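You operate a simulated robot arm through the tools that you are given. There is no shell and no other tool. Be economical: measure what you need, move in short steps, check, and stop when the job is done.

You are at the controls of a simulated robot arm. One attempt, no reset.

Task
Redo the shelf screw that the controller shows as NOT OK.
Fine: reset key, dial to the value on the yellow card, one run on that screw alone; driver back in its holder, dial off.
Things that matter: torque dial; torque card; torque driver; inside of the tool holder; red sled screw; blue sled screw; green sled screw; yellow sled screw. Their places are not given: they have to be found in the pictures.

Only the result counts: the job must be done as asked and must still hold three seconds after the hand-in. Knocking over, shifting, dropping, spilling or breaking anything else fails it.

Robot
A 7-joint arm with a two-finger parallel gripper, fixed in place. Base frame: the origin is at the foot of the arm, x ahead of it, y to its left, z up. Lengths are in mm, angles in degrees, forces in N, time in s.
With the tool pointing down near the work surface it reaches from about 240 to 620 mm from the base axis. Its first joint turns from -66.0 to 66.0 degrees. Payload 2.6 kg.
The tool frame sits at the grasp point between the pads (the TCP): z along the fingers, y along the line on which they close. The tips reach 30 mm beyond it. The gripper opens to 94 mm. The fingers are 28 mm wide and 10 mm thick; the gripper's body (50 by 96 mm) begins 55 mm behind the TCP.
Orientation is that of the tool frame in the base frame, as a unit quaternion [w, x, y, z]. With the fingers straight down and closing along the base's y, the tool's x points along the base's -x, its y along +y and its z along -z.

Tools
- The arm moves only by the tool servo_tool. Its argument "plan" is text: rows parted by semicolons, each of 7 numbers parted by spaces: the closure, from 0 (fully open) to 1 (shut), then the shift along the base's x, y, z in mm, then the turn, a rotation vector about the base's x, y, z in degrees. In form: hand dx dy dz wx wy wz; .... A call has 1 to 20 rows; each row shifts and turns the commanded pose from where the row before left it. Each row takes 0.2 s and may step no farther than 50 mm and 8.6 degrees from the row before; otherwise, or with a gripper value out of range, the whole call is refused. A pose out of reach is approached as far as the arm can. The call stops where the force on the tool passes 40 N (or 10 N more than at its start, if that is more) or the arm is blocked; 0.2 s more then pass. The fingers move at their own pace (about 72 mm/s each) and stop on an object; they squeeze with about 40 N. The grip force told is the motor's: it shows also when the fingers shut on nothing. Time passes only in rows, and 0.2 s behind the last, so rows that do not move let the fingers close. The reply holds the time, the measured pose of the TCP, the force on the tool along the base axes, the opening and the grip force, in the units named above and with some noise.
- Cameras (640 x 400 px; columns grow to the right, rows downward): "scene" is fixed at [13.5, 423.3, 564.4]; the picture's right is [-0.86, -0.50, 0.00], its down [-0.31, 0.53, -0.79] and it looks along [0.40, -0.68, -0.62] (base axes); focal length 294 px, centre (320, 200). "wrist" rides on the gripper at [76, 14, -102] in the tool frame; the picture's right is [-0.18, 0.98, 0.00], its down [-0.75, -0.14, -0.64] and it looks along [-0.63, -0.12, 0.77] (tool axes); focal length 243 px, centre (320, 200).
- capture(camera): a new picture of that camera. The clock stands still meanwhile.
- pixel_to_xyz(camera, pixels): for up to 12 pixels [column, row] of the newest picture of that camera ("zoom" is the newest enlarged one), the place [x, y, z] in the base frame of the surface seen there, good to about 2 mm, but the place of the scene camera against the robot may be out by one fixed shift of up to 12 mm in any direction. The clock stands still meanwhile.
- enlarge(camera, box): a new picture of the part [left, top, right, bottom] of that camera's present view, enlarged. The clock stands still meanwhile.
- finish_job(): hands the job in; it is judged then, once.

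Keep the steps short. Do not move on a guess: measure, check each grasp and each placing, and mend mistakes. In all there are 80 turns and 34 pictures (those below and enlarged ones count). Leave the gripper open and the arm clear of the work at the hand-in unless told otherwise, and finish with a single line.

The tools are called after "Call:" as name(argument=value, ...) on one line, values as JSON. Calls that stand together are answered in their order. servo_tool: Moves the arm, as the interface text tells. Its arguments: {"type":"object","properties":{"plan":{"type":"string"}},"required":["plan"]} The other tools are called the same way: capture (camera) takes a picture; pixel_to_xyz (camera, pixels) gives the place of the surface under pixels of a picture; enlarge (camera, box) takes an enlarged picture of a part of a camera's view; finish_job () hands the job in.

At the start:

```text
t: 0.0
tool_pos: [408.1, 121.7, 319.5]
tool_rot: [0.0, -0.001, 1.0, 0.0]
contact_force: [0.0, 0.5, 1.2]
width: 94.1
gripper_force: 0.1
```

scene: 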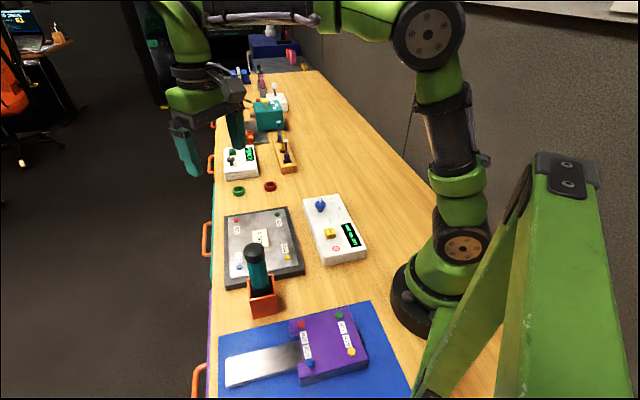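
wrist: 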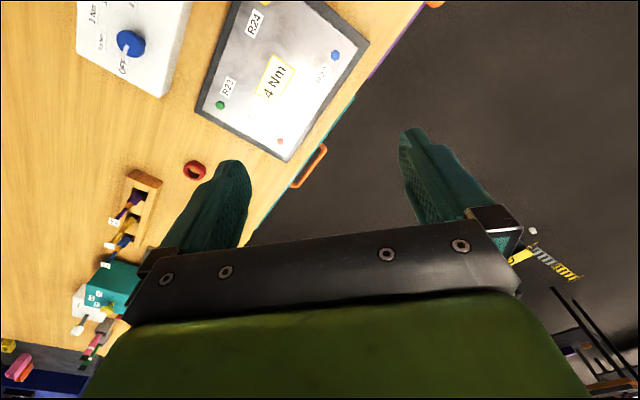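

I see a white controller with a dial near (335,230), a grey plate with a card near (262,245), a driver in a red holder near (260,280) and a purple sled near (330,345). I'll enlarge these areas to read them.

Call:
enlarge(camera="scene", box=[210, 180, 380, 290])

Call:
enlarge(camera="scene", box=[210, 285, 400, 399])

Call:
enlarge(camera="scene", box=[290, 190, 380, 270])

```text
3.64 times, centred on (295, 235) of scene
```

zoom: 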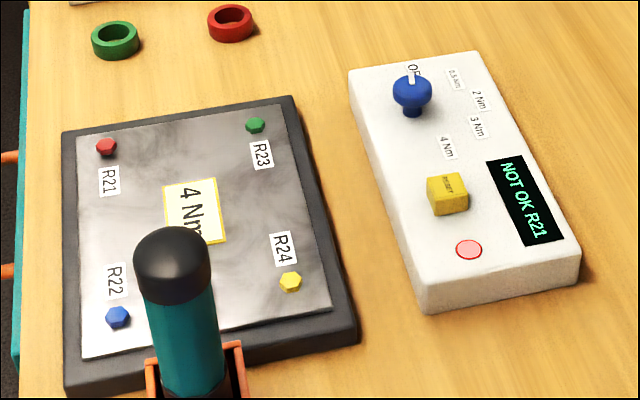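

```text
3.37 times, centred on (305, 342) of scene
```

zoom: 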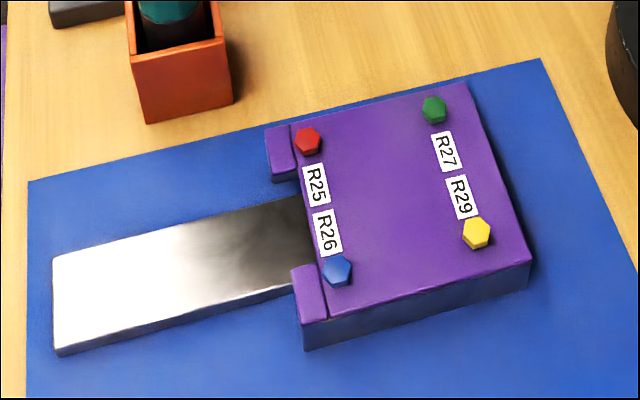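

```text
5.00 times, centred on (335, 230) of scene
```

zoom: 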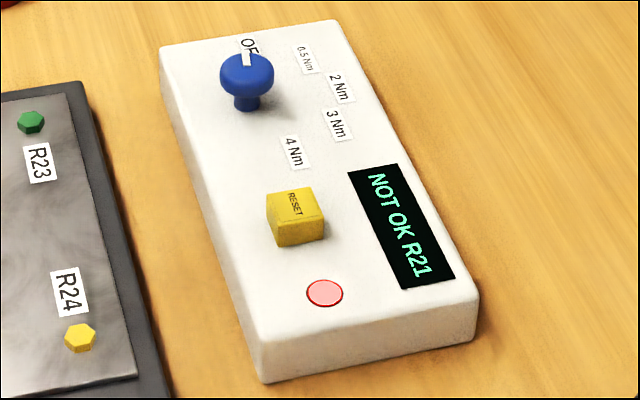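

The display reads NOT OK R21, the red screw on the grey plate, and the card says 4 Nm. Next I measure the main points in the scene and wrist pictures and compare them to find the camera shift.

Call:
pixel_to_xyz(camera="zoom", pixels=[[246, 72], [248, 46], [304, 60], [341, 89], [337, 125], [295, 153], [295, 205], [325, 293], [247, 105], [30, 122], [80, 336], [400, 225]])

Call:
pixel_to_xyz(camera="wrist", pixels=[[280, 141], [220, 105], [335, 54], [277, 78], [130, 43], [123, 68], [194, 170], [150, 180], [321, 73]])

Call:
pixel_to_xyz(camera="scene", pixels=[[236, 221], [278, 214], [240, 268], [287, 257], [320, 205], [254, 250], [250, 277], [274, 276], [264, 312], [270, 186], [238, 190], [265, 295]])

```text
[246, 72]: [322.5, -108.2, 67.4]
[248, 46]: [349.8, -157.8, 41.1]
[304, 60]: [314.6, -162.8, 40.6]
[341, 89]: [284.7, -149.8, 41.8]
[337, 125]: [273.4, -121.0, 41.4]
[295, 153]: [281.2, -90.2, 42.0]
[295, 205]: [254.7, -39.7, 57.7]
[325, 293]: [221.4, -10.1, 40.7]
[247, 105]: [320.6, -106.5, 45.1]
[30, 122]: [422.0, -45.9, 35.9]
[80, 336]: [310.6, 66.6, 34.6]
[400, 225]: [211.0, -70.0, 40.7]
```

```text
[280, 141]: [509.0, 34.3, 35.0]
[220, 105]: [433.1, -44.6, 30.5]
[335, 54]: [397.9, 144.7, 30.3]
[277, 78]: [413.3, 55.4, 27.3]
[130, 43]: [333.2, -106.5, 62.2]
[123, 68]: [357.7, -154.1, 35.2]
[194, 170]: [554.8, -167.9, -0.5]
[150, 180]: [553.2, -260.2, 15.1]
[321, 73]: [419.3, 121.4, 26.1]
```

```text
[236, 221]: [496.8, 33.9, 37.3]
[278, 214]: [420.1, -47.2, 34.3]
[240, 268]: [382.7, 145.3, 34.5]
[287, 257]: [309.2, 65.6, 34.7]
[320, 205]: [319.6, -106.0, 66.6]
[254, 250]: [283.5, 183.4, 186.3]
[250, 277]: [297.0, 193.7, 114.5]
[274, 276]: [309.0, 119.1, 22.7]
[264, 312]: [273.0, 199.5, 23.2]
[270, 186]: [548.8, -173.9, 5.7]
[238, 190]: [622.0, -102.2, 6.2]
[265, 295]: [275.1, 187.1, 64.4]
```

The scene places are off by roughly (+12, +1, -5) against the wrist camera. I'll move above the controller to measure the dial and reset key with the wrist camera.

Call:
servo_tool(plan="0 -18 -34 -17 0 0 0; 0 -18 -34 -17 0 0 0; 0 -18 -34 -17 0 0 0; 0 -18 -34 -17 0 0 0; 0 -18 -34 -17 0 0 0; 0 -18 -32 -17 0 0 0; 0 0 0 0 0 0 0")

Call:
capture(camera="wrist")

```text
t: 1.6
tool_pos: [301.3, -81.4, 216.0]
tool_rot: [0.0, 0.0, 1.0, 0.0]
contact_force: [0.3, -0.3, 0.0]
width: 94.0
gripper_force: 0.1
```

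```text
28 pictures are left
```

wrist: 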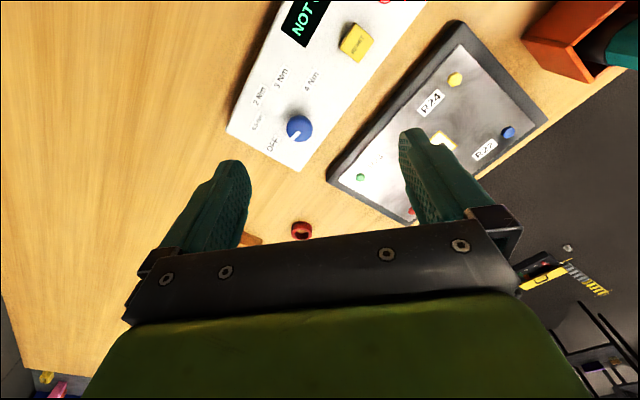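

The knob is at (299,127), the reset key at (355,40), and labels are visible. I'll measure them and take a zoom on the dial.

Call:
pixel_to_xyz(camera="wrist", pixels=[[299, 127], [288, 127], [311, 127], [299, 117], [272, 144], [259, 97], [282, 78], [312, 82], [355, 38], [357, 56], [300, 169], [200, 120]])

Call:
enlarge(camera="wrist", box=[230, 0, 390, 180])

```text
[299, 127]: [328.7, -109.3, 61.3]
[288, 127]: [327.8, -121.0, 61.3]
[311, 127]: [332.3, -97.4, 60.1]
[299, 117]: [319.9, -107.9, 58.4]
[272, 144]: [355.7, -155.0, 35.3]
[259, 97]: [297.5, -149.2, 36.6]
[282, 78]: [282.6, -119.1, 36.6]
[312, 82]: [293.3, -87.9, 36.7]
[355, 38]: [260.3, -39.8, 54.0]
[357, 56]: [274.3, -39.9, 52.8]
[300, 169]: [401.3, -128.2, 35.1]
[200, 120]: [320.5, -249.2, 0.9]
```

```text
2.22 times, centred on (310, 90) of wrist
```

zoom: 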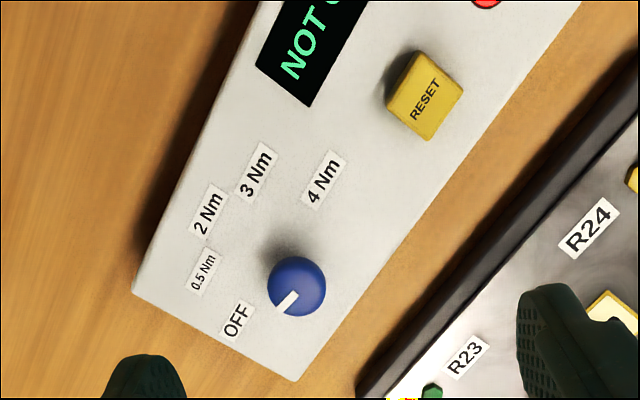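

I measure finer points on this zoom: knob edges, pointer ends, labels and reset key corners.

Call:
pixel_to_xyz(camera="zoom", pixels=[[298, 280], [270, 280], [323, 280], [298, 258], [294, 294], [278, 310], [238, 320], [203, 271], [208, 212], [256, 172], [325, 180], [428, 98]])

Call:
pixel_to_xyz(camera="zoom", pixels=[[416, 57], [460, 88], [432, 136], [391, 103], [300, 312], [432, 391], [486, 2]])

```text
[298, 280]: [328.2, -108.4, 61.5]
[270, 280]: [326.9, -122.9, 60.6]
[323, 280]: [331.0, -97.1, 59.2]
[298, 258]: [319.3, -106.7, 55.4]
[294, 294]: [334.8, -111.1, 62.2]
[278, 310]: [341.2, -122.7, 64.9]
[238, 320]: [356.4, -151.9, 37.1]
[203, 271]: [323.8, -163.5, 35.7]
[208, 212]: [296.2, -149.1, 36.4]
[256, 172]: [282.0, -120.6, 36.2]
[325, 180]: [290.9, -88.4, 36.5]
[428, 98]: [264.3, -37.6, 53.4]
```

```text
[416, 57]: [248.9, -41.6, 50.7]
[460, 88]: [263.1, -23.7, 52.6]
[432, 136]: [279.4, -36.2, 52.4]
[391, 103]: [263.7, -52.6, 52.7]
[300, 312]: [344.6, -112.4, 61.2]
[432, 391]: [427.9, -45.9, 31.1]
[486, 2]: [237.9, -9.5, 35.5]
```

The reset key top is centred at (264,-38,53) and the knob at about (332,-109,62). OFF points at -60° and 4 Nm at about 154°. I'll shut the fingers and go above the reset key.

Call:
servo_tool(plan="1 -12 14 -20 0 0 0; 1 -12 14 -20 0 0 0; 1 -13.3 15.4 -20 0 0 0; 1 0 0 -30 0 0 0; 1 0 0 -26 0 0 0; 1 0 0 0 0 0 0; 1 0 0 0 0 0 0")

Call:
capture(camera="wrist")

```text
t: 3.2
tool_pos: [264.8, -37.2, 101.1]
tool_rot: [0.0, 0.0, 1.0, 0.0]
contact_force: [-0.3, -0.9, 0.6]
width: 0.0
gripper_force: 33.3
```

```text
26 pictures are left
```

wrist: 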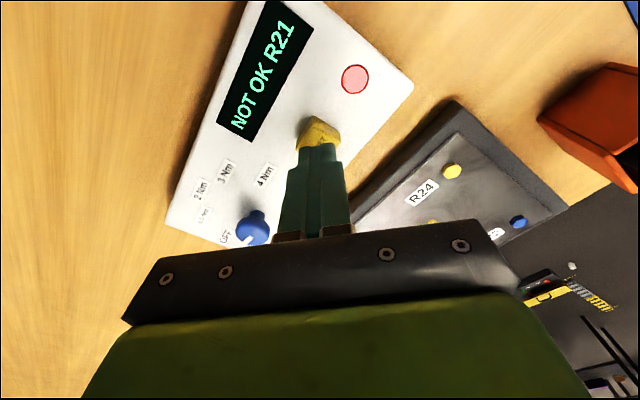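

The shut fingers are right over the reset key, so I descend in small steps.

Call:
servo_tool(plan="1 0 0 -8 0 0 0; 1 0 0 -7 0 0 0; 1 0 0 -2 0 0 0; 1 0 0 -1 0 0 0; 1 0 0 -1 0 0 0")

```text
t: 4.4
tool_pos: [264.0, -38.0, 81.9]
tool_rot: [0.0, 0.0, 1.0, 0.0]
contact_force: [-0.3, -0.1, 1.1]
width: 0.0
gripper_force: 32.6
```

The tips are at z about 52 and there is little force yet. I continue in 1 mm steps.

Call:
servo_tool(plan="1 0 0 -1 0 0 0; 1 0 0 -1 0 0 0; 1 0 0 -1 0 0 0")

Call:
capture(camera="wrist")

```text
t: 5.2
tool_pos: [264.7, -37.5, 79.5]
tool_rot: [0.0, 0.0, 1.0, 0.001]
contact_force: [0.1, -0.7, 1.5]
width: 0.0
gripper_force: 33.5
```

```text
25 pictures are left
```

wrist: 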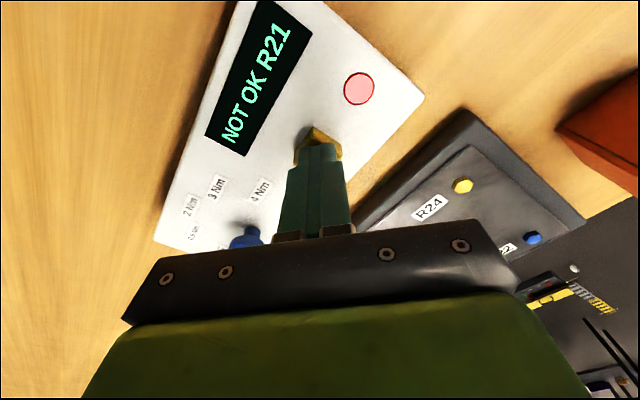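

There is hardly any force and the display is unchanged. I keep going down in 1 mm steps.

Call:
servo_tool(plan="1 0 0 -1 0 0 0; 1 0 0 -1 0 0 0; 1 0 0 -1 0 0 0; 1 0 0 0 0 0 0")

```text
t: 6.2
tool_pos: [264.7, -36.6, 76.6]
tool_rot: [0.0, 0.0, 1.0, 0.001]
contact_force: [-1.1, -1.8, 3.9]
width: 0.0
gripper_force: 32.6
```

Force is rising (3.9 N). I go a little further.

Call:
servo_tool(plan="1 0 0 -1 0 0 0; 1 0 0 -1 0 0 0; 1 0 0 0 0 0 0")

Call:
capture(camera="wrist")

```text
t: 7.0
tool_pos: [264.2, -37.4, 74.3]
tool_rot: [0.001, 0.0, 1.0, 0.0]
contact_force: [-4.2, 2.8, 18.7]
width: 0.0
gripper_force: 33.0
```

```text
24 pictures are left
```

wrist: 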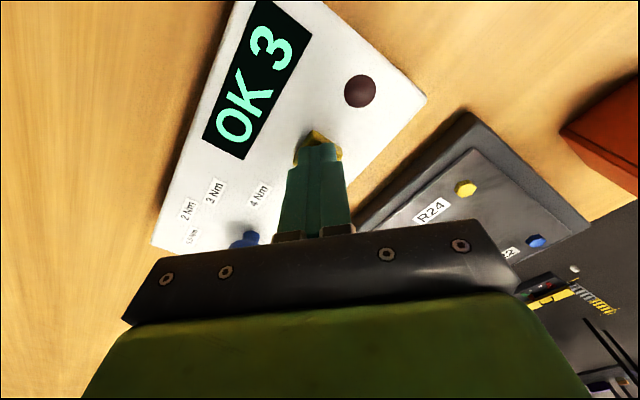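

Reset worked: the display shows "OK 3" and the lamp is dark. I lift, open, move over the dial and pre-turn the hand by +72°.

Call:
servo_tool(plan="1 0 0 20 0 0 0; 1 0 0 36 0 0 0; 0.3 17 -18 0 0 0 8; 0.3 17 -18 0 0 0 8; 0.3 17 -18 0 0 0 8; 0.3 17 -18 0 0 0 8; 0.3 0 0 0 0 0 8; 0.3 0 0 0 0 0 8; 0.3 0 0 0 0 0 8; 0.3 0 0 0 0 0 8; 0.3 0 0 0 0 0 8; 0.3 0 0 0 0 0 0")

Call:
capture(camera="wrist")

```text
t: 9.6
tool_pos: [331.1, -110.0, 131.3]
tool_rot: [-0.001, -0.589, 0.808, 0.0]
contact_force: [-0.9, -0.3, -1.4]
width: 65.8
gripper_force: 0.0
```

```text
23 pictures are left
```

wrist: 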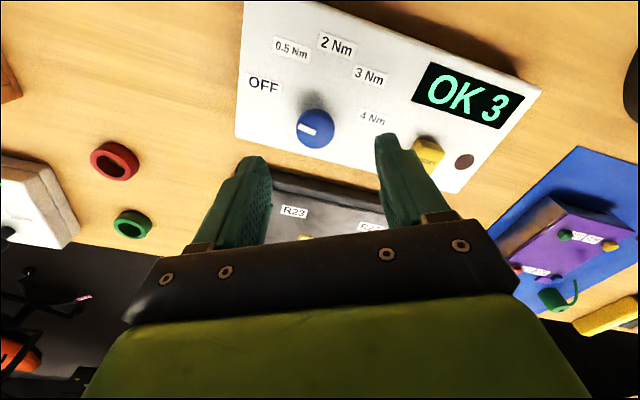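

The hand is turned and the knob is visible at (314,130). I re-measure it from here.

Call:
pixel_to_xyz(camera="wrist", pixels=[[314, 127], [299, 127], [331, 127], [314, 112], [314, 146], [305, 129]])

```text
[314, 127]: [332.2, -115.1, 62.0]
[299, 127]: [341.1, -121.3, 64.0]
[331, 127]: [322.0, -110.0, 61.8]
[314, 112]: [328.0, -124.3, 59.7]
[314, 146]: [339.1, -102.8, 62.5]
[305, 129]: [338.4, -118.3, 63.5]
```

The knob centre is at about (332,-111), so the hand is well placed. I descend with the fingers around the knob, then close gently.

Call:
servo_tool(plan="0.3 0 0 -25 0 0 0; 0.3 0.5 -0.5 -20 0 0 0; 0.3 0 0 -10 0 0 0; 0.3 0 0 0 0 0 0")

Call:
servo_tool(plan="0.6 0 0 0 0 0 0; 0.75 0 0 0 0 0 0; 1 0 0 0 0 0 0; 1 0 0 0 0 0 0")

Call:
capture(camera="wrist")

```text
t: 10.6
tool_pos: [332.1, -110.2, 75.7]
tool_rot: [0.0, -0.587, 0.81, 0.0]
contact_force: [0.6, 0.2, 0.6]
width: 65.8
gripper_force: 0.1
```

```text
t: 11.6
tool_pos: [334.4, -109.2, 77.2]
tool_rot: [0.002, -0.589, 0.808, -0.004]
contact_force: [21.8, -6.3, -5.8]
width: 29.4
gripper_force: 45.1
```

```text
22 pictures are left
```

wrist: 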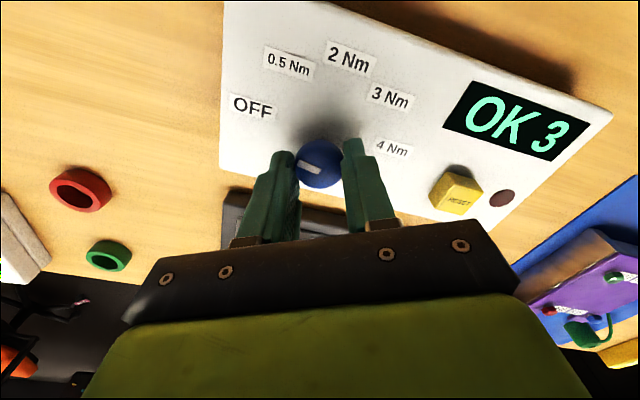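

The knob is gripped (29 mm wide), but the tool is pulled +x by 22 N, so my centre is a few mm off. I correct it to unload.

Call:
servo_tool(plan="1 2 -0.7 0 0 0 0; 1 1.5 -0.5 0 0 0 0; 1 0 0 0 0 0 0")

```text
t: 12.4
tool_pos: [334.1, -110.6, 75.5]
tool_rot: [0.0, -0.587, 0.81, 0.002]
contact_force: [-10.5, 2.6, 31.8]
width: 29.2
gripper_force: 45.3
```

Slight overshoot and an upward load. I back off by (-1, 0.3, +1).

Call:
servo_tool(plan="1 -0.8 0.3 0.8 0 0 0; 1 0 0 0 0 0 0")

```text
t: 13.0
tool_pos: [334.4, -109.9, 75.9]
tool_rot: [0.001, -0.588, 0.809, 0.001]
contact_force: [-1.9, -1.9, 11.3]
width: 29.4
gripper_force: 45.3
```

Nearly unloaded. I start turning clockwise by -24° in small rows and check.

Call:
servo_tool(plan="1 0 0 0.3 0 0 -6; 1 0 0 0 0 0 -6; 1 0 0 0 0 0 -6; 1 0 0 0 0 0 -6; 1 0 0 0 0 0 0")

Call:
capture(camera="wrist")

```text
t: 14.2
tool_pos: [335.7, -110.7, 74.9]
tool_rot: [-0.001, -0.407, 0.914, -0.001]
contact_force: [6.9, -1.7, -13.3]
width: 29.4
gripper_force: 44.9
```

```text
21 pictures are left
```

wrist: 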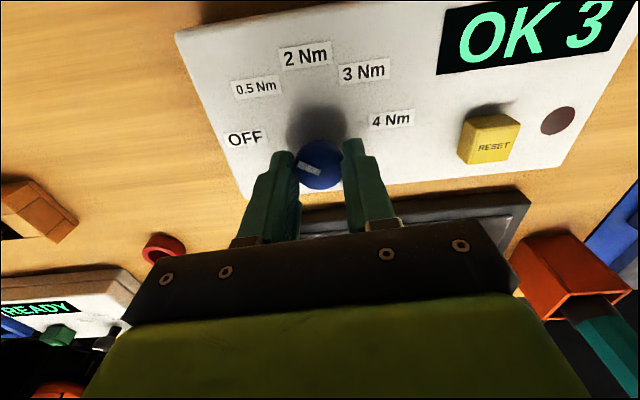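

The knob turns along with the hand and the pointer is steady between the fingers. I continue by -72°.

Call:
servo_tool(plan="1 0 0 0 0 0 -8; 1 0 0 0 0 0 -8; 1 0 0 0 0 0 -8; 1 0 0 0 0 0 -8; 1 0 0 0 0 0 -8; 1 0 0 0 0 0 -8; 1 0 0 0 0 0 -8; 1 0 0 0 0 0 -8; 1 0 0 0 0 0 -8; 1 0 0 0 0 0 0")

```text
t: 16.4
tool_pos: [335.7, -110.7, 77.0]
tool_rot: [0.0, 0.209, 0.978, -0.001]
contact_force: [3.2, -10.3, -14.6]
width: 29.5
gripper_force: 45.2
```

Moving well. Another -46°, then a look.

Call:
servo_tool(plan="1 0 0 0 0 0 -8; 1 0 0 0 0 0 -8; 1 0 0 0 0 0 -8; 1 0 0 0 0 0 -8; 1 0 0 0 0 0 -8; 1 0 0 0 0 0 -6; 1 0 0 0 0 0 0")

Call:
capture(camera="wrist")

```text
t: 18.0
tool_pos: [334.2, -111.0, 76.0]
tool_rot: [0.001, 0.575, 0.818, -0.001]
contact_force: [1.6, -18.5, -12.4]
width: 29.4
gripper_force: 44.5
```

```text
20 pictures are left
```

wrist: 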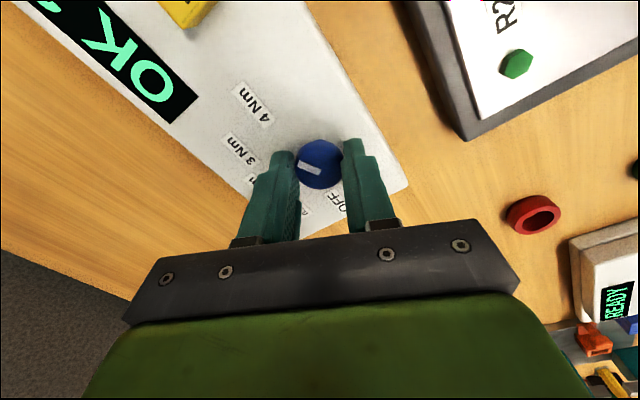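

I check the pointer direction against the 4 Nm label from this view.

Call:
enlarge(camera="wrist", box=[220, 70, 380, 220])

Call:
pixel_to_xyz(camera="wrist", pixels=[[300, 166], [320, 170], [252, 103], [240, 148], [330, 203], [320, 160], [310, 168]])

```text
2.67 times, centred on (300, 145) of wrist
```

zoom: 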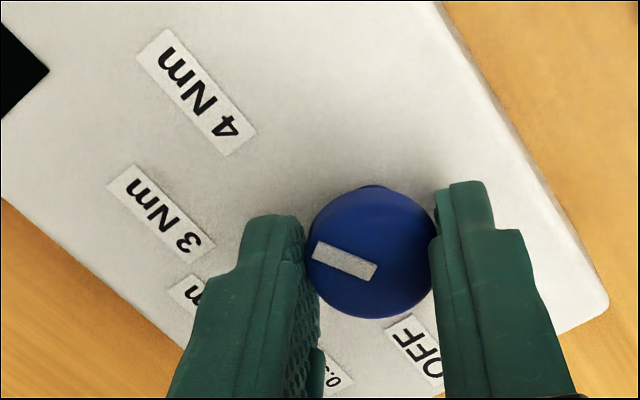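

```text
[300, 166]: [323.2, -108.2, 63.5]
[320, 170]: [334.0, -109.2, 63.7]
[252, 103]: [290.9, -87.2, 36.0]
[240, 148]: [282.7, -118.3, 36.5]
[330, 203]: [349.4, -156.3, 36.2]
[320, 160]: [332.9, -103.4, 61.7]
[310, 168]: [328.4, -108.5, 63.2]
```

The pointer seems not to be fully at 4 Nm yet. I measure it finely.

Call:
pixel_to_xyz(camera="zoom", pixels=[[316, 250], [330, 255], [345, 260], [360, 265], [374, 270], [370, 312], [370, 195], [315, 285], [372, 250], [428, 230]])

```text
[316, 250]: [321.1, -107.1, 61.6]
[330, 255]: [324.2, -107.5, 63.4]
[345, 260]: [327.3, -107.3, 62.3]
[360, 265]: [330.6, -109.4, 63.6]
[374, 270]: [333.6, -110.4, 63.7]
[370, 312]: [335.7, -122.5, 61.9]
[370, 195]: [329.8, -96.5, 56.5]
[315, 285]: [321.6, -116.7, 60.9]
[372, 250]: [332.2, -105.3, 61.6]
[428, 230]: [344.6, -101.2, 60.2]
```

The pointer is at about 165° and the 4 Nm label at 153°. I turn -11° more.

Call:
servo_tool(plan="1 0 0 0 0 0 -5.5; 1 0 0 0 0 0 -5.5; 1 0 0 0 0 0 0")

Call:
servo_tool(plan="0.3 0 0 0 0 0 0; 0.3 0 0 0 0 0 0; 0.3 0 0 15 0 0 0; 0.3 0 0 30 0 0 0; 0.3 0 0 30 0 0 0; 0.3 0 0 0 0 0 0")

Call:
enlarge(camera="wrist", box=[200, 30, 400, 180])

```text
t: 18.8
tool_pos: [334.3, -111.0, 76.5]
tool_rot: [0.001, 0.65, 0.76, 0.0]
contact_force: [-12.5, -14.7, 7.6]
width: 29.4
gripper_force: 45.1
```

```text
t: 20.2
tool_pos: [333.9, -111.7, 152.7]
tool_rot: [0.001, 0.649, 0.761, 0.0]
contact_force: [0.0, 0.2, -0.3]
width: 65.8
gripper_force: 0.0
```

```text
2.67 times, centred on (300, 105) of wrist
```

zoom: 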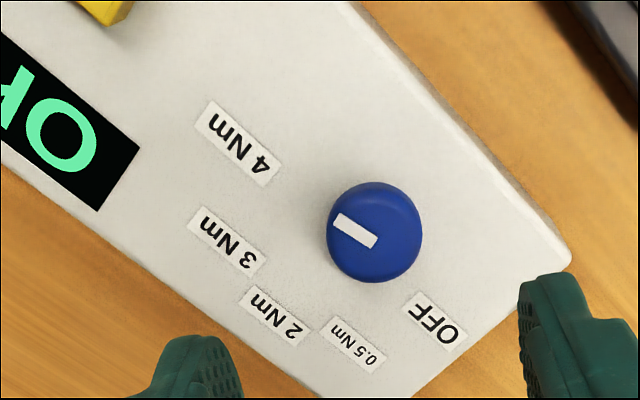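

Released without disturbance. I measure the pointer and labels again.

Call:
pixel_to_xyz(camera="zoom", pixels=[[337, 219], [346, 224], [355, 231], [365, 236], [375, 242], [330, 240], [421, 225], [374, 281], [374, 184], [238, 143], [225, 240], [436, 320]])

```text
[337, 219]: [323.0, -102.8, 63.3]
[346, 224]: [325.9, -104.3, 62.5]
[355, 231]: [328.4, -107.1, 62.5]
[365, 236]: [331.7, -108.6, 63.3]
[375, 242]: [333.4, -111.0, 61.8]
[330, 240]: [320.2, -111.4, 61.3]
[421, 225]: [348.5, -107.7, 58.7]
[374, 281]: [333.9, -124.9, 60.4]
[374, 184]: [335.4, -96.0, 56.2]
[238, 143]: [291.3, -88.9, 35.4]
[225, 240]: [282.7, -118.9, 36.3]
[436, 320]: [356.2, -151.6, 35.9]
```

By ray geometry the pointer is now at about 145° and 4 Nm lies at about 153–157°, so I overshot slightly. I regrip and turn back +10°.

Call:
servo_tool(plan="0.3 0 0.5 -30 0 0 0; 0.3 0 0.5 -30 0 0 0; 0.3 0 0 -15 0 0 0; 0.5 0 0 0 0 0 0; 0.75 0 0 0 0 0 0; 1 0 0 0 0 0 0; 1 0 0 0 0 0 0; 1 0 0 0 0 0 5; 1 0 0 0 0 0 5; 1 0 0 0 0 0 0")

Call:
servo_tool(plan="0.3 0 0 0 0 0 0; 0.3 0 0 0 0 0 0; 0.3 0 0 15 0 0 0; 0.3 0 0 30 0 0 0; 0.3 0 0 30 0 0 0; 0.3 0 0 0 0 0 0")

Call:
enlarge(camera="wrist", box=[200, 30, 400, 180])

```text
t: 22.4
tool_pos: [334.9, -110.4, 75.9]
tool_rot: [0.0, 0.58, 0.814, 0.0]
contact_force: [-19.2, 3.3, 13.0]
width: 29.8
gripper_force: 44.9
```

```text
t: 23.8
tool_pos: [334.6, -108.3, 152.0]
tool_rot: [0.0, 0.581, 0.814, 0.0]
contact_force: [0.0, 0.1, 1.3]
width: 65.6
gripper_force: 0.1
```

```text
2.67 times, centred on (300, 105) of wrist
```

zoom: 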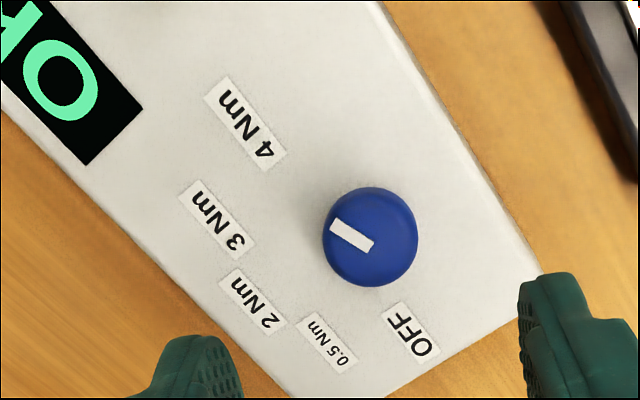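

The pointer is now at about 157°, on 4 Nm within tolerance. Next I go up, turn the hand back to neutral and look at the driver.

Call:
servo_tool(plan="0 0 0 37 0 0 8; 0 0 0 37 0 0 8; 0 0 0 37 0 0 8; 0 0 0 37 0 0 8; 0 -7 46 0 0 0 8; 0 -7 46 0 0 0 8; 0 -7 46 0 0 0 8; 0 -7 46 0 0 0 8; 0 -7 44 0 0 0 7; 0 0 0 0 0 0 0")

Call:
capture(camera="wrist")

```text
t: 26.0
tool_pos: [299.0, 120.7, 298.9]
tool_rot: [-0.001, -0.001, 1.0, 0.0]
contact_force: [0.3, -0.9, -0.3]
width: 94.1
gripper_force: 0.1
```

```text
16 pictures are left
```

wrist: 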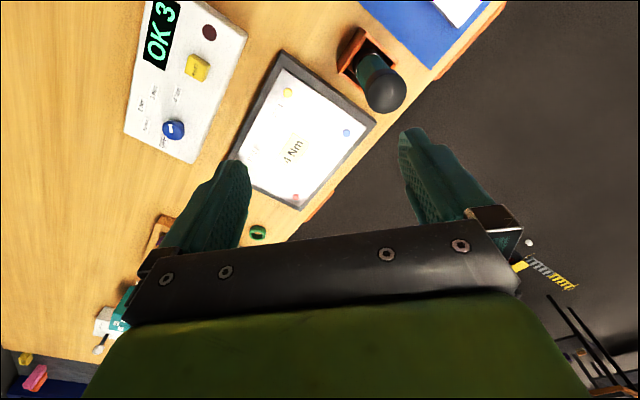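

The driver's cap is at (385,90) with the holder behind it. I measure cap, handle and holder, and zoom in.

Call:
enlarge(camera="wrist", box=[310, 10, 430, 130])

Call:
enlarge(camera="scene", box=[210, 200, 330, 330])

Call:
pixel_to_xyz(camera="wrist", pixels=[[385, 88], [367, 90], [405, 90], [385, 72], [385, 108], [372, 68], [352, 40], [343, 70], [395, 60], [362, 30], [347, 132], [295, 196]])

```text
3.33 times, centred on (370, 70) of wrist
```

zoom: 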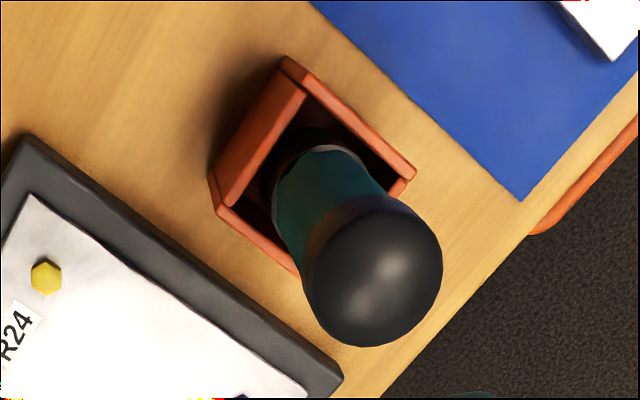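

```text
3.08 times, centred on (270, 265) of scene
```

zoom: 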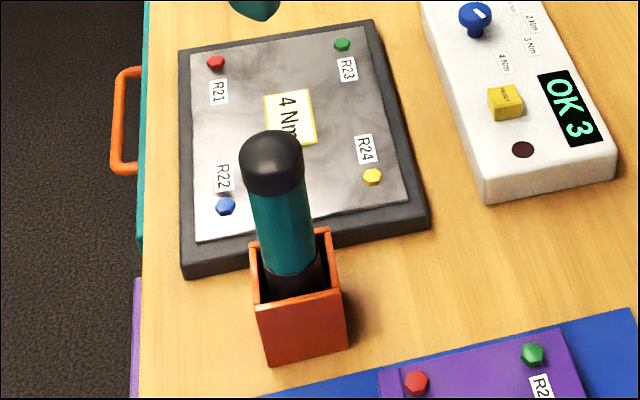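

```text
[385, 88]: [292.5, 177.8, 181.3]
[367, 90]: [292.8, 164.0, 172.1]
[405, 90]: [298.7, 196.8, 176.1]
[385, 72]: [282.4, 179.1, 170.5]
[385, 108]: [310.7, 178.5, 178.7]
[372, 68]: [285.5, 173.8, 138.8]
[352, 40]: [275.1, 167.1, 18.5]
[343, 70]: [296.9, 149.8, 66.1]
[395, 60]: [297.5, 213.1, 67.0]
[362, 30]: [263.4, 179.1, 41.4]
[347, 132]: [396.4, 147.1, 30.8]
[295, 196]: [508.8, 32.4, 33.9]
```

The cap is centred at about (299,181) with its top at z 181, the holder rim is at about 66, and the driver stands upright. I move above it and descend partway.

Call:
servo_tool(plan="0 0 30 0 0 0 0; 0 0 30.5 0 0 0 0; 0 0 0 -40 0 0 0; 0 0 0 -30 0 0 0; 0 0 0 0 0 0 0")

Call:
capture(camera="wrist")

```text
t: 27.2
tool_pos: [299.9, 178.6, 229.1]
tool_rot: [0.0, 0.0, 1.0, 0.0]
contact_force: [0.3, 0.0, -0.7]
width: 93.9
gripper_force: 0.0
```

```text
13 pictures are left
```

wrist: 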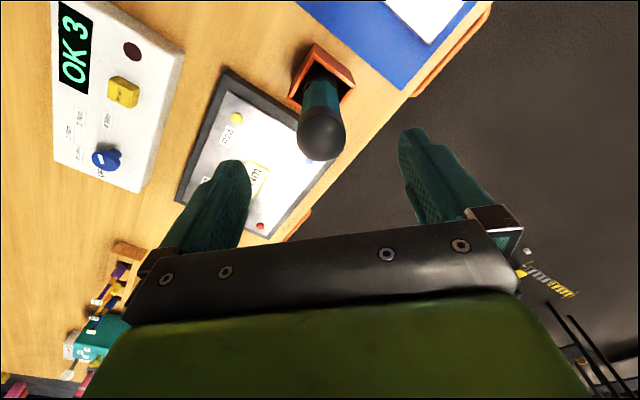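

The cap sits centred between the fingers (within about 2 mm). I descend to TCP z 137 and close.

Call:
servo_tool(plan="0 -2 0 -40 0 0 0; 0 0 0 -30 0 0 0; 0 0 0 -14 0 0 0; 0 0 0 -8 0 0 0; 0 0 0 0 0 0 0")

Call:
servo_tool(plan="0.3 0 0 0 0 0 0; 0.5 0 0 0 0 0 0; 0.6 0 0 0 0 0 0; 0.7 0 0 0 0 0 0; 1 0 0 0 0 0 0; 1 0 0 0 0 0 0")

```text
t: 28.4
tool_pos: [298.7, 178.6, 137.8]
tool_rot: [0.0, 0.0, 1.0, 0.0]
contact_force: [-0.2, 0.3, -0.3]
width: 94.2
gripper_force: 0.1
```

```text
t: 29.8
tool_pos: [299.1, 179.0, 137.9]
tool_rot: [0.0, 0.0, 1.0, 0.0]
contact_force: [-0.4, 2.4, -0.8]
width: 34.3
gripper_force: 40.3
```

I have the driver (34 mm wide, 40 N). I lift straight up by 130 mm and look.

Call:
servo_tool(plan="1 0 0 5 0 0 0; 1 0 0 15 0 0 0; 1 0 0 25 0 0 0; 1 0 0 30 0 0 0; 1 0 0 30 0 0 0; 1 0 0 25 0 0 0; 1 0 0 0 0 0 0")

Call:
capture(camera="scene")

Call:
capture(camera="wrist")

```text
t: 31.4
tool_pos: [295.7, 177.8, 266.7]
tool_rot: [0.0, 0.0, 1.0, 0.001]
contact_force: [0.3, 0.8, -2.9]
width: 34.3
gripper_force: 40.1
```

```text
12 pictures are left
```

scene: 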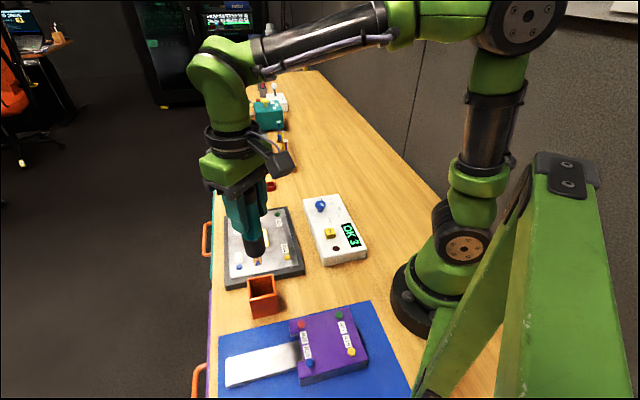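

```text
11 pictures are left
```

wrist: 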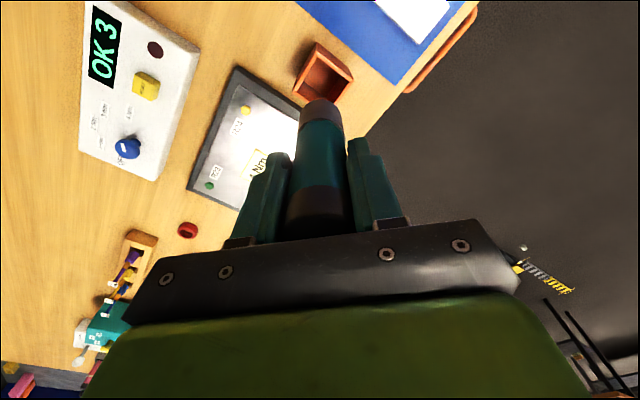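

The driver is out. I measure its lower end and the now empty holder from these pictures, with one zoom.

Call:
enlarge(camera="scene", box=[220, 180, 300, 320])

Call:
pixel_to_xyz(camera="wrist", pixels=[[318, 43], [354, 80], [294, 90], [325, 75], [312, 62], [320, 101], [320, 112], [320, 140], [320, 180], [303, 112], [341, 112], [335, 110]])

Call:
pixel_to_xyz(camera="zoom", pixels=[[310, 200], [318, 232]])

```text
2.86 times, centred on (260, 250) of scene
```

zoom: 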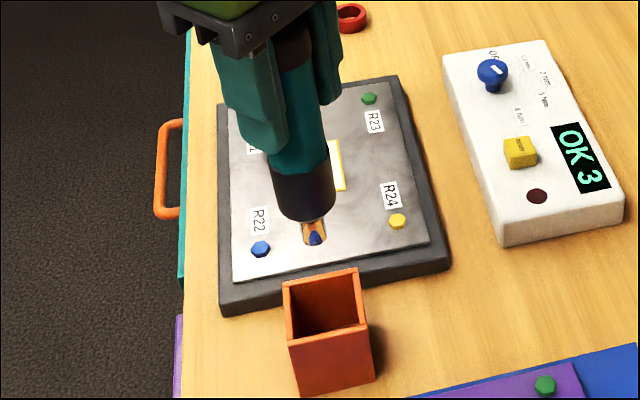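

```text
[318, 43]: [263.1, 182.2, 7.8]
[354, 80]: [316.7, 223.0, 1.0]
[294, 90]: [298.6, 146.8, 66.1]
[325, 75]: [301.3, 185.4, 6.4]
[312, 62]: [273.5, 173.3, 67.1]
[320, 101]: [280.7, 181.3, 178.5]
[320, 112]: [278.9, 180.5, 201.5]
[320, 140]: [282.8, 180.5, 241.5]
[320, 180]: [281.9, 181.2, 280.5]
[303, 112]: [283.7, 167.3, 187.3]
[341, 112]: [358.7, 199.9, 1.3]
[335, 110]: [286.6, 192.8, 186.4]
```

```text
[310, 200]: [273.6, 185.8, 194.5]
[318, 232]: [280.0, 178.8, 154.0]
```

The bit sticks out below the black collar. I measure the bit along its length in the zoom.

Call:
pixel_to_xyz(camera="zoom", pixels=[[303, 226], [314, 228], [325, 228], [303, 240], [314, 240], [325, 240], [314, 244], [314, 247], [310, 222], [270, 215], [334, 195], [302, 212]])

```text
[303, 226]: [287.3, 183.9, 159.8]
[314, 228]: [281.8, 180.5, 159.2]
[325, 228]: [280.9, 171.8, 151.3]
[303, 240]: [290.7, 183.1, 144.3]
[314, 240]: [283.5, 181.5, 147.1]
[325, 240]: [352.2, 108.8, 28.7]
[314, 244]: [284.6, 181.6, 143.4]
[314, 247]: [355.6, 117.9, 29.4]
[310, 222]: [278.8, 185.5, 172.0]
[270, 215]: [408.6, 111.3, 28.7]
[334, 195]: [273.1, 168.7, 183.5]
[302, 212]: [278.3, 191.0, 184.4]
```

The bit tip is about 129 mm below the TCP and about 2 mm ahead of it in x. I carry it high over to the red screw R21 at (509,33.5,34).

Call:
servo_tool(plan="1 20 -14 0 0 0 0; 1 35 -24 0 0 0 0; 1 40 -27 0 0 0 0; 1 40 -27 0 0 0 0; 1 40 -27 0 0 0 0; 1 26 -18 0 0 0 0; 1 10 -7.5 0 0 0 0; 1 0 0 -30 0 0 0; 1 0 0 -30 0 0 0; 1 0 0 0 0 0 0")

Call:
capture(camera="wrist")

Call:
enlarge(camera="scene", box=[210, 180, 290, 250])

```text
t: 33.6
tool_pos: [508.2, 34.5, 204.9]
tool_rot: [-0.001, 0.0, 1.0, 0.0]
contact_force: [0.4, -0.4, -2.6]
width: 34.6
gripper_force: 40.0
```

```text
9 pictures are left
```

wrist: 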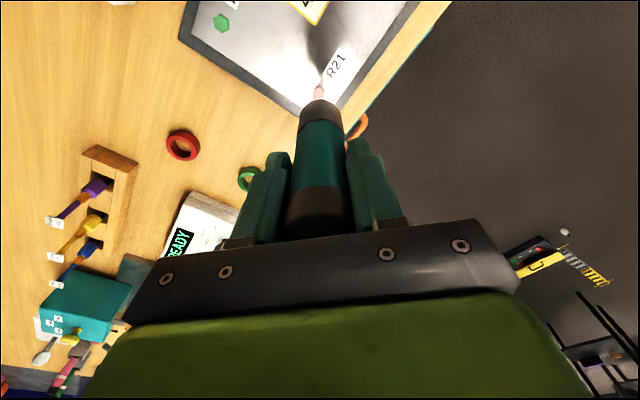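

```text
5.71 times, centred on (250, 215) of scene
```

zoom: 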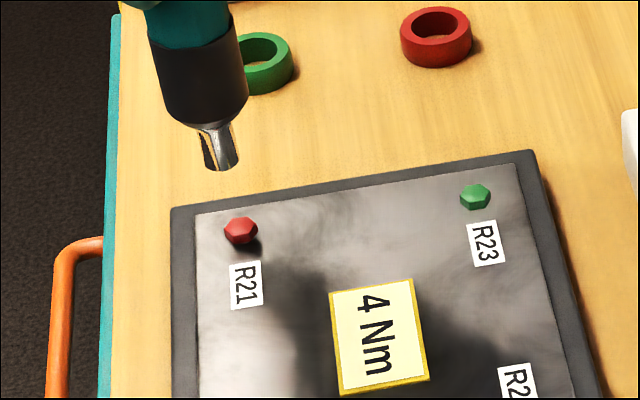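

I measure the bit tip and the red screw in the same picture so the camera shift cancels.

Call:
pixel_to_xyz(camera="zoom", pixels=[[240, 224], [240, 232], [228, 229], [254, 229], [240, 218], [224, 160], [224, 166], [212, 160], [234, 155], [220, 140], [206, 140], [234, 140]])

```text
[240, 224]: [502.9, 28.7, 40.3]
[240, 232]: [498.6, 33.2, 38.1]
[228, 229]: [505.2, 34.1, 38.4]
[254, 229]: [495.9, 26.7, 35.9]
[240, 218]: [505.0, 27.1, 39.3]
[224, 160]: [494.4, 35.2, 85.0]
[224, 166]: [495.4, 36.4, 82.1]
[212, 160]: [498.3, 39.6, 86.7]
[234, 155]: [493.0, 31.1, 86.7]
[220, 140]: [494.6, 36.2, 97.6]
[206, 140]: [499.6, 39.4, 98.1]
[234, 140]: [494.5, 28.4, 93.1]
```

The tip is at about (500.5,31.5,81) and the screw at about (501.5,30,40) in the scene frame. I shift (+1,-1) and descend 31 mm.

Call:
servo_tool(plan="1 1 -1 -11 0 0 0; 1 0 0 -10 0 0 0; 1 0 0 -10 0 0 0; 1 0 0 0 0 0 0")

Call:
enlarge(camera="scene", box=[220, 200, 260, 230])

Call:
enlarge(camera="wrist", box=[280, 40, 360, 120])

```text
t: 34.6
tool_pos: [510.2, 33.9, 174.8]
tool_rot: [0.0, 0.0, 1.0, 0.0]
contact_force: [0.8, 0.7, -2.2]
width: 34.5
gripper_force: 39.8
```

```text
13.33 times, centred on (240, 215) of scene
```

zoom: 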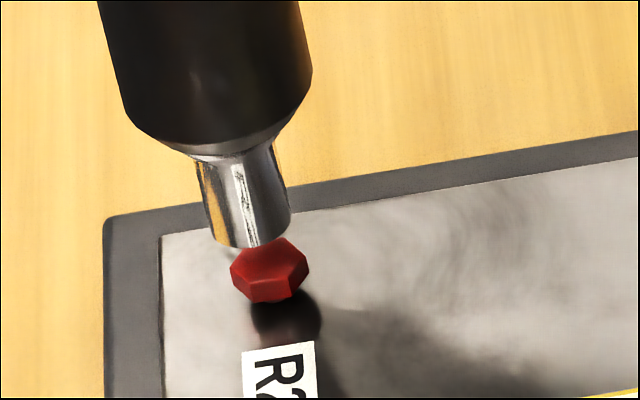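

```text
5.00 times, centred on (320, 80) of wrist
```

zoom: 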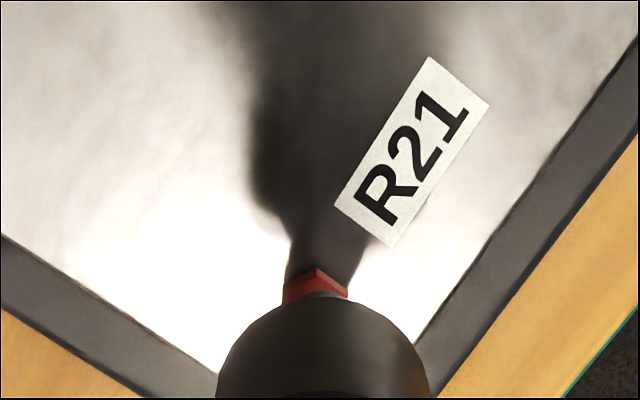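

From the scene zoom the tip is about 2 mm left of the screw, and from the wrist it is about 1 mm off in y. I correct by (-1.6,-1.2) and descend until contact.

Call:
servo_tool(plan="1 -1.6 -1.2 0 0 0 0; 1 0 0 -4 0 0 0; 1 0 0 -2 0 0 0; 1 0 0 -1 0 0 0; 1 0 0 0 0 0 0")

Call:
enlarge(camera="scene", box=[220, 200, 260, 230])

```text
t: 35.8
tool_pos: [507.9, 32.2, 168.8]
tool_rot: [0.0, 0.001, 1.0, 0.0]
contact_force: [0.1, 0.9, -2.9]
width: 34.5
gripper_force: 40.3
```

```text
13.33 times, centred on (240, 215) of scene
```

zoom: 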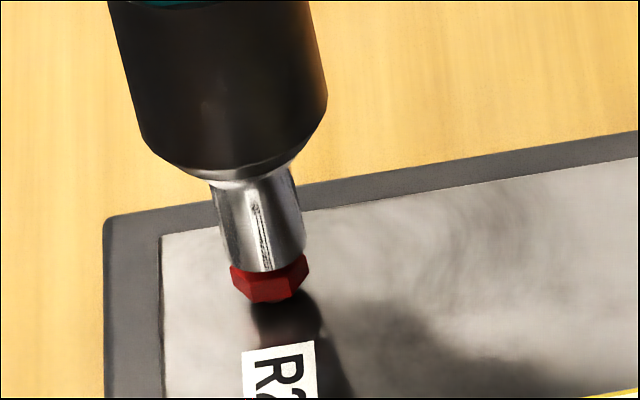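

Now the bit is centred over the red screw, about 2 mm above it. I descend in 1 mm steps.

Call:
servo_tool(plan="1 0 0 -1 0 0 0; 1 0 0 -1 0 0 0; 1 0 0 -1 0 0 0; 1 0 0 0 0 0 0")

```text
t: 36.8
tool_pos: [509.0, 32.3, 165.9]
tool_rot: [0.0, 0.001, 1.0, 0.0]
contact_force: [-0.5, 0.2, -2.7]
width: 34.4
gripper_force: 39.4
```

No contact yet. I go down a few more mm in small steps.

Call:
servo_tool(plan="1 0 0 -1 0 0 0; 1 0 0 -1 0 0 0; 1 0 0 -1 0 0 0; 1 0 0 0 0 0 0")

```text
t: 37.8
tool_pos: [507.7, 31.6, 162.7]
tool_rot: [0.0, 0.0, 1.0, -0.001]
contact_force: [-5.6, -1.4, 5.0]
width: 34.6
gripper_force: 39.8
```

Contact: Fz rose by about 8 N. I take one picture covering both display and screw to see whether the run has started.

Call:
enlarge(camera="scene", box=[220, 180, 370, 270])

```text
4.27 times, centred on (295, 225) of scene
```

zoom: 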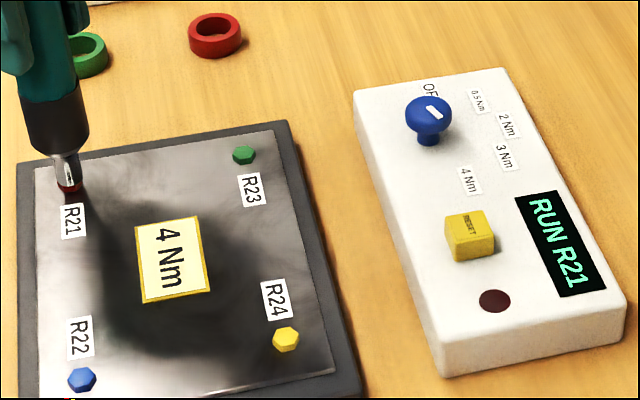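

The display shows RUN R21, so the run is on. I hold still for 4 s.

Call:
servo_tool(plan="1 0 0 0 0 0 0; 1 0 0 0 0 0 0; 1 0 0 0 0 0 0; 1 0 0 0 0 0 0; 1 0 0 0 0 0 0; 1 0 0 0 0 0 0; 1 0 0 0 0 0 0; 1 0 0 0 0 0 0; 1 0 0 0 0 0 0; 1 0 0 0 0 0 0; 1 0 0 0 0 0 0; 1 0 0 0 0 0 0; 1 0 0 0 0 0 0; 1 0 0 0 0 0 0; 1 0 0 0 0 0 0; 1 0 0 0 0 0 0; 1 0 0 0 0 0 0; 1 0 0 0 0 0 0; 1 0 0 0 0 0 0; 1 0 0 0 0 0 0")

Call:
enlarge(camera="scene", box=[220, 180, 370, 270])

```text
t: 42.0
tool_pos: [508.9, 31.5, 163.5]
tool_rot: [0.0, 0.001, 1.0, 0.0]
contact_force: [0.3, -0.3, -3.5]
width: 34.1
gripper_force: 40.8
```

```text
4.27 times, centred on (295, 225) of scene
```

zoom: 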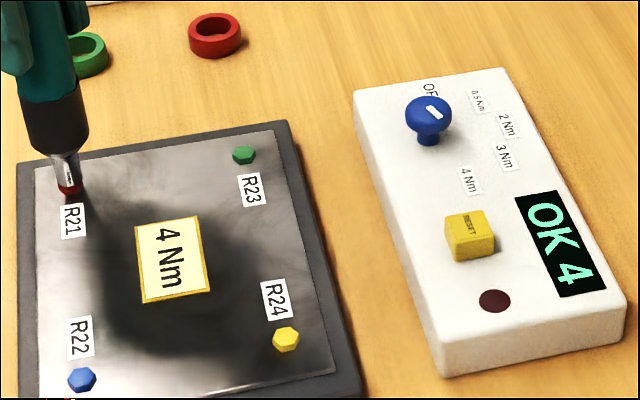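

The display reads OK 4, so the run on R21 is done. I lift straight up and carry the driver back over the holder along the reverse path.

Call:
servo_tool(plan="1 0 0 4 0 0 0; 1 0 0 20 0 0 0; 1 0 0 40 0 0 0; 1 0 0 40 0 0 0; 1 -20 14 0 0 0 0; 1 -35 24 0 0 0 0; 1 -40 27 0 0 0 0; 1 -40 27 0 0 0 0; 1 -40 27 0 0 0 0; 1 -25.4 20.2 0 0 0 0; 1 -10 7.5 0 0 0 0; 1 0 0 0 0 0 0; 1 0 0 0 0 0 0")

Call:
enlarge(camera="wrist", box=[250, 20, 400, 120])

```text
t: 44.8
tool_pos: [299.4, 177.7, 267.8]
tool_rot: [0.001, 0.0, 1.0, 0.0]
contact_force: [-0.3, 0.2, -2.5]
width: 34.3
gripper_force: 39.9
```

```text
4.00 times, centred on (325, 70) of wrist
```

zoom: 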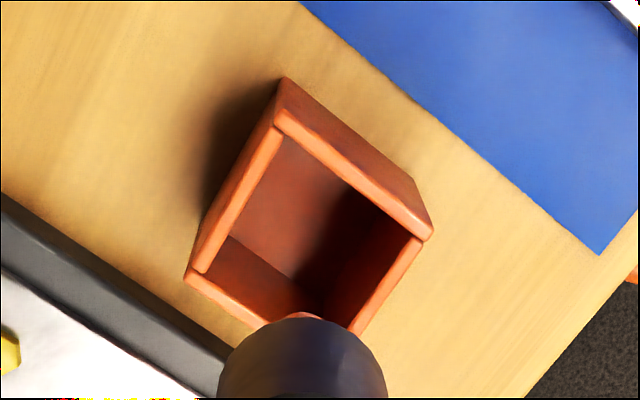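

The holder is unmoved. I measure its rim corners to check the driver's centre against it.

Call:
pixel_to_xyz(camera="zoom", pixels=[[281, 114], [428, 234], [192, 272], [238, 190], [350, 170], [225, 295], [395, 280], [280, 215], [300, 318], [378, 300]])

```text
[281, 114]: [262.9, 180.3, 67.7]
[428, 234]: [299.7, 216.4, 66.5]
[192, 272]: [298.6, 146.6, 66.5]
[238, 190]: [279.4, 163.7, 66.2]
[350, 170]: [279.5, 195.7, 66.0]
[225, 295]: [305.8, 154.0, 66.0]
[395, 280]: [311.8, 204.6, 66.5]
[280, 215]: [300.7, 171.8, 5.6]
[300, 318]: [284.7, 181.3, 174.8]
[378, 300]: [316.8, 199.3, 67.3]
```

The holder centre is at (299,181.5), which matches the driver's original place. I lower it in steps and watch the force.

Call:
servo_tool(plan="1 0 0 -30 0 0 0; 1 0 0 -25 0 0 0; 1 0 0 -15 0 0 0; 1 0 0 -15 0 0 0; 1 0 0 -10 0 0 0; 1 0 0 -10 0 0 0; 1 0 0 -10 0 0 0; 1 0 0 0 0 0 0")

```text
t: 46.6
tool_pos: [296.7, 177.8, 151.8]
tool_rot: [0.0, -0.001, 1.0, -0.001]
contact_force: [0.1, 0.1, -3.2]
width: 34.4
gripper_force: 40.4
```

No contact with the walls and 15 mm still to go. I lower slowly to the floor.

Call:
servo_tool(plan="1 0 0 -6 0 0 0; 1 0 0 -4 0 0 0; 1 0 0 -2 0 0 0; 1 0 0 -1 0 0 0; 1 0 0 -1 0 0 0; 1 0 0 0 0 0 0")

```text
t: 48.0
tool_pos: [297.6, 178.7, 137.7]
tool_rot: [0.0, -0.001, 1.0, 0.0]
contact_force: [-0.3, 0.8, -3.4]
width: 34.3
gripper_force: 39.7
```

The driver still hangs freely. I take two more 1 mm steps.

Call:
servo_tool(plan="1 0 0 -1 0 0 0; 1 0 0 0 0 0 0; 1 0 0 -0.5 0 0 0; 1 0 0 0 0 0 0")

```text
t: 49.0
tool_pos: [299.1, 178.3, 137.1]
tool_rot: [0.001, 0.001, 1.0, 0.002]
contact_force: [-8.1, -6.6, 32.9]
width: 34.5
gripper_force: 40.7
```

The floor is reached (33 N). I ease up slightly, then open slowly.

Call:
servo_tool(plan="1 0 0 0.8 0 0 0; 0.55 0 0 0 0 0 0; 0.4 0 0 0 0 0 0; 0.2 0 0 0 0 0 0; 0 0 0 0 0 0 0; 0 0 0 0 0 0 0")

Call:
servo_tool(plan="0 0 0 15 0 0 0; 0 0 0 35 0 0 0; 0 0 0 40 0 0 0; 0 0 0 40 0 0 0; 0 0 0 0 0 0 0")

Call:
capture(camera="wrist")

```text
t: 50.4
tool_pos: [297.8, 178.2, 137.6]
tool_rot: [0.0, 0.0, 1.0, 0.0]
contact_force: [0.5, 0.3, -1.1]
width: 94.3
gripper_force: 0.1
```

```text
t: 51.6
tool_pos: [298.3, 179.7, 269.8]
tool_rot: [-0.001, 0.0, 1.0, 0.0]
contact_force: [0.2, -0.4, 0.4]
width: 94.0
gripper_force: 0.0
```

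```text
1 pictures are left
```

wrist: 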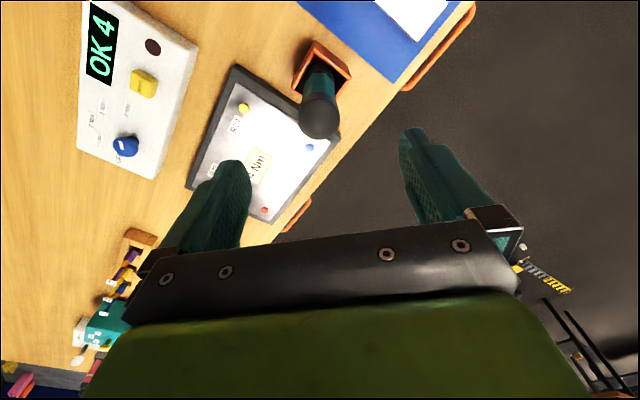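

The driver stands in the holder again. Now I go over the dial with the hand pre-turned to -71°.

Call:
servo_tool(plan="0.3 5.2 -41.3 0 0 0 -8; 0.3 5.2 -41.3 0 0 0 -8; 0.3 5.2 -41.3 0 0 0 -8; 0.3 5.2 -41.3 0 0 0 -8; 0.3 5.2 -41.3 0 0 0 -8; 0.3 5.2 -41.3 0 0 0 -8; 0.3 5.3 -41.2 0 0 0 -8; 0.3 0 0 -35 0 0 -7.5; 0.3 0 0 -35 0 0 -7.5; 0.3 0 0 -40 0 0 0; 0.3 0 0 -30 0 0 0; 0.3 0 0 0 0 0 0; 0.3 0 0 0 0 0 0")

Call:
servo_tool(plan="0.3 0 0 0 0 0 0")

```text
t: 54.4
tool_pos: [335.7, -109.5, 127.7]
tool_rot: [0.001, 0.581, 0.814, -0.001]
contact_force: [0.2, 0.0, -0.3]
width: 65.8
gripper_force: 0.1
```

```text
t: 54.8
tool_pos: [335.7, -108.9, 128.6]
tool_rot: [0.0, 0.581, 0.814, 0.001]
contact_force: [0.3, -0.2, 0.2]
width: 66.0
gripper_force: 0.0
```

I'm above the knob at yaw -71°, slightly off in x. I descend to z 76 and close.

Call:
servo_tool(plan="0.3 -1 -0.8 -25 0 0 0; 0.3 0 0 -18 0 0 0; 0.3 0 0 -9 0 0 0; 0.5 0 0 0 0 0 0; 0.75 0 0 0 0 0 0; 1 0 0 0 0 0 0; 1 0 0 0 0 0 0; 1 0 0 0 0 0 0")

```text
t: 56.6
tool_pos: [333.8, -111.2, 77.3]
tool_rot: [0.0, 0.581, 0.814, 0.0]
contact_force: [7.4, -0.1, -9.7]
width: 29.6
gripper_force: 44.9
```

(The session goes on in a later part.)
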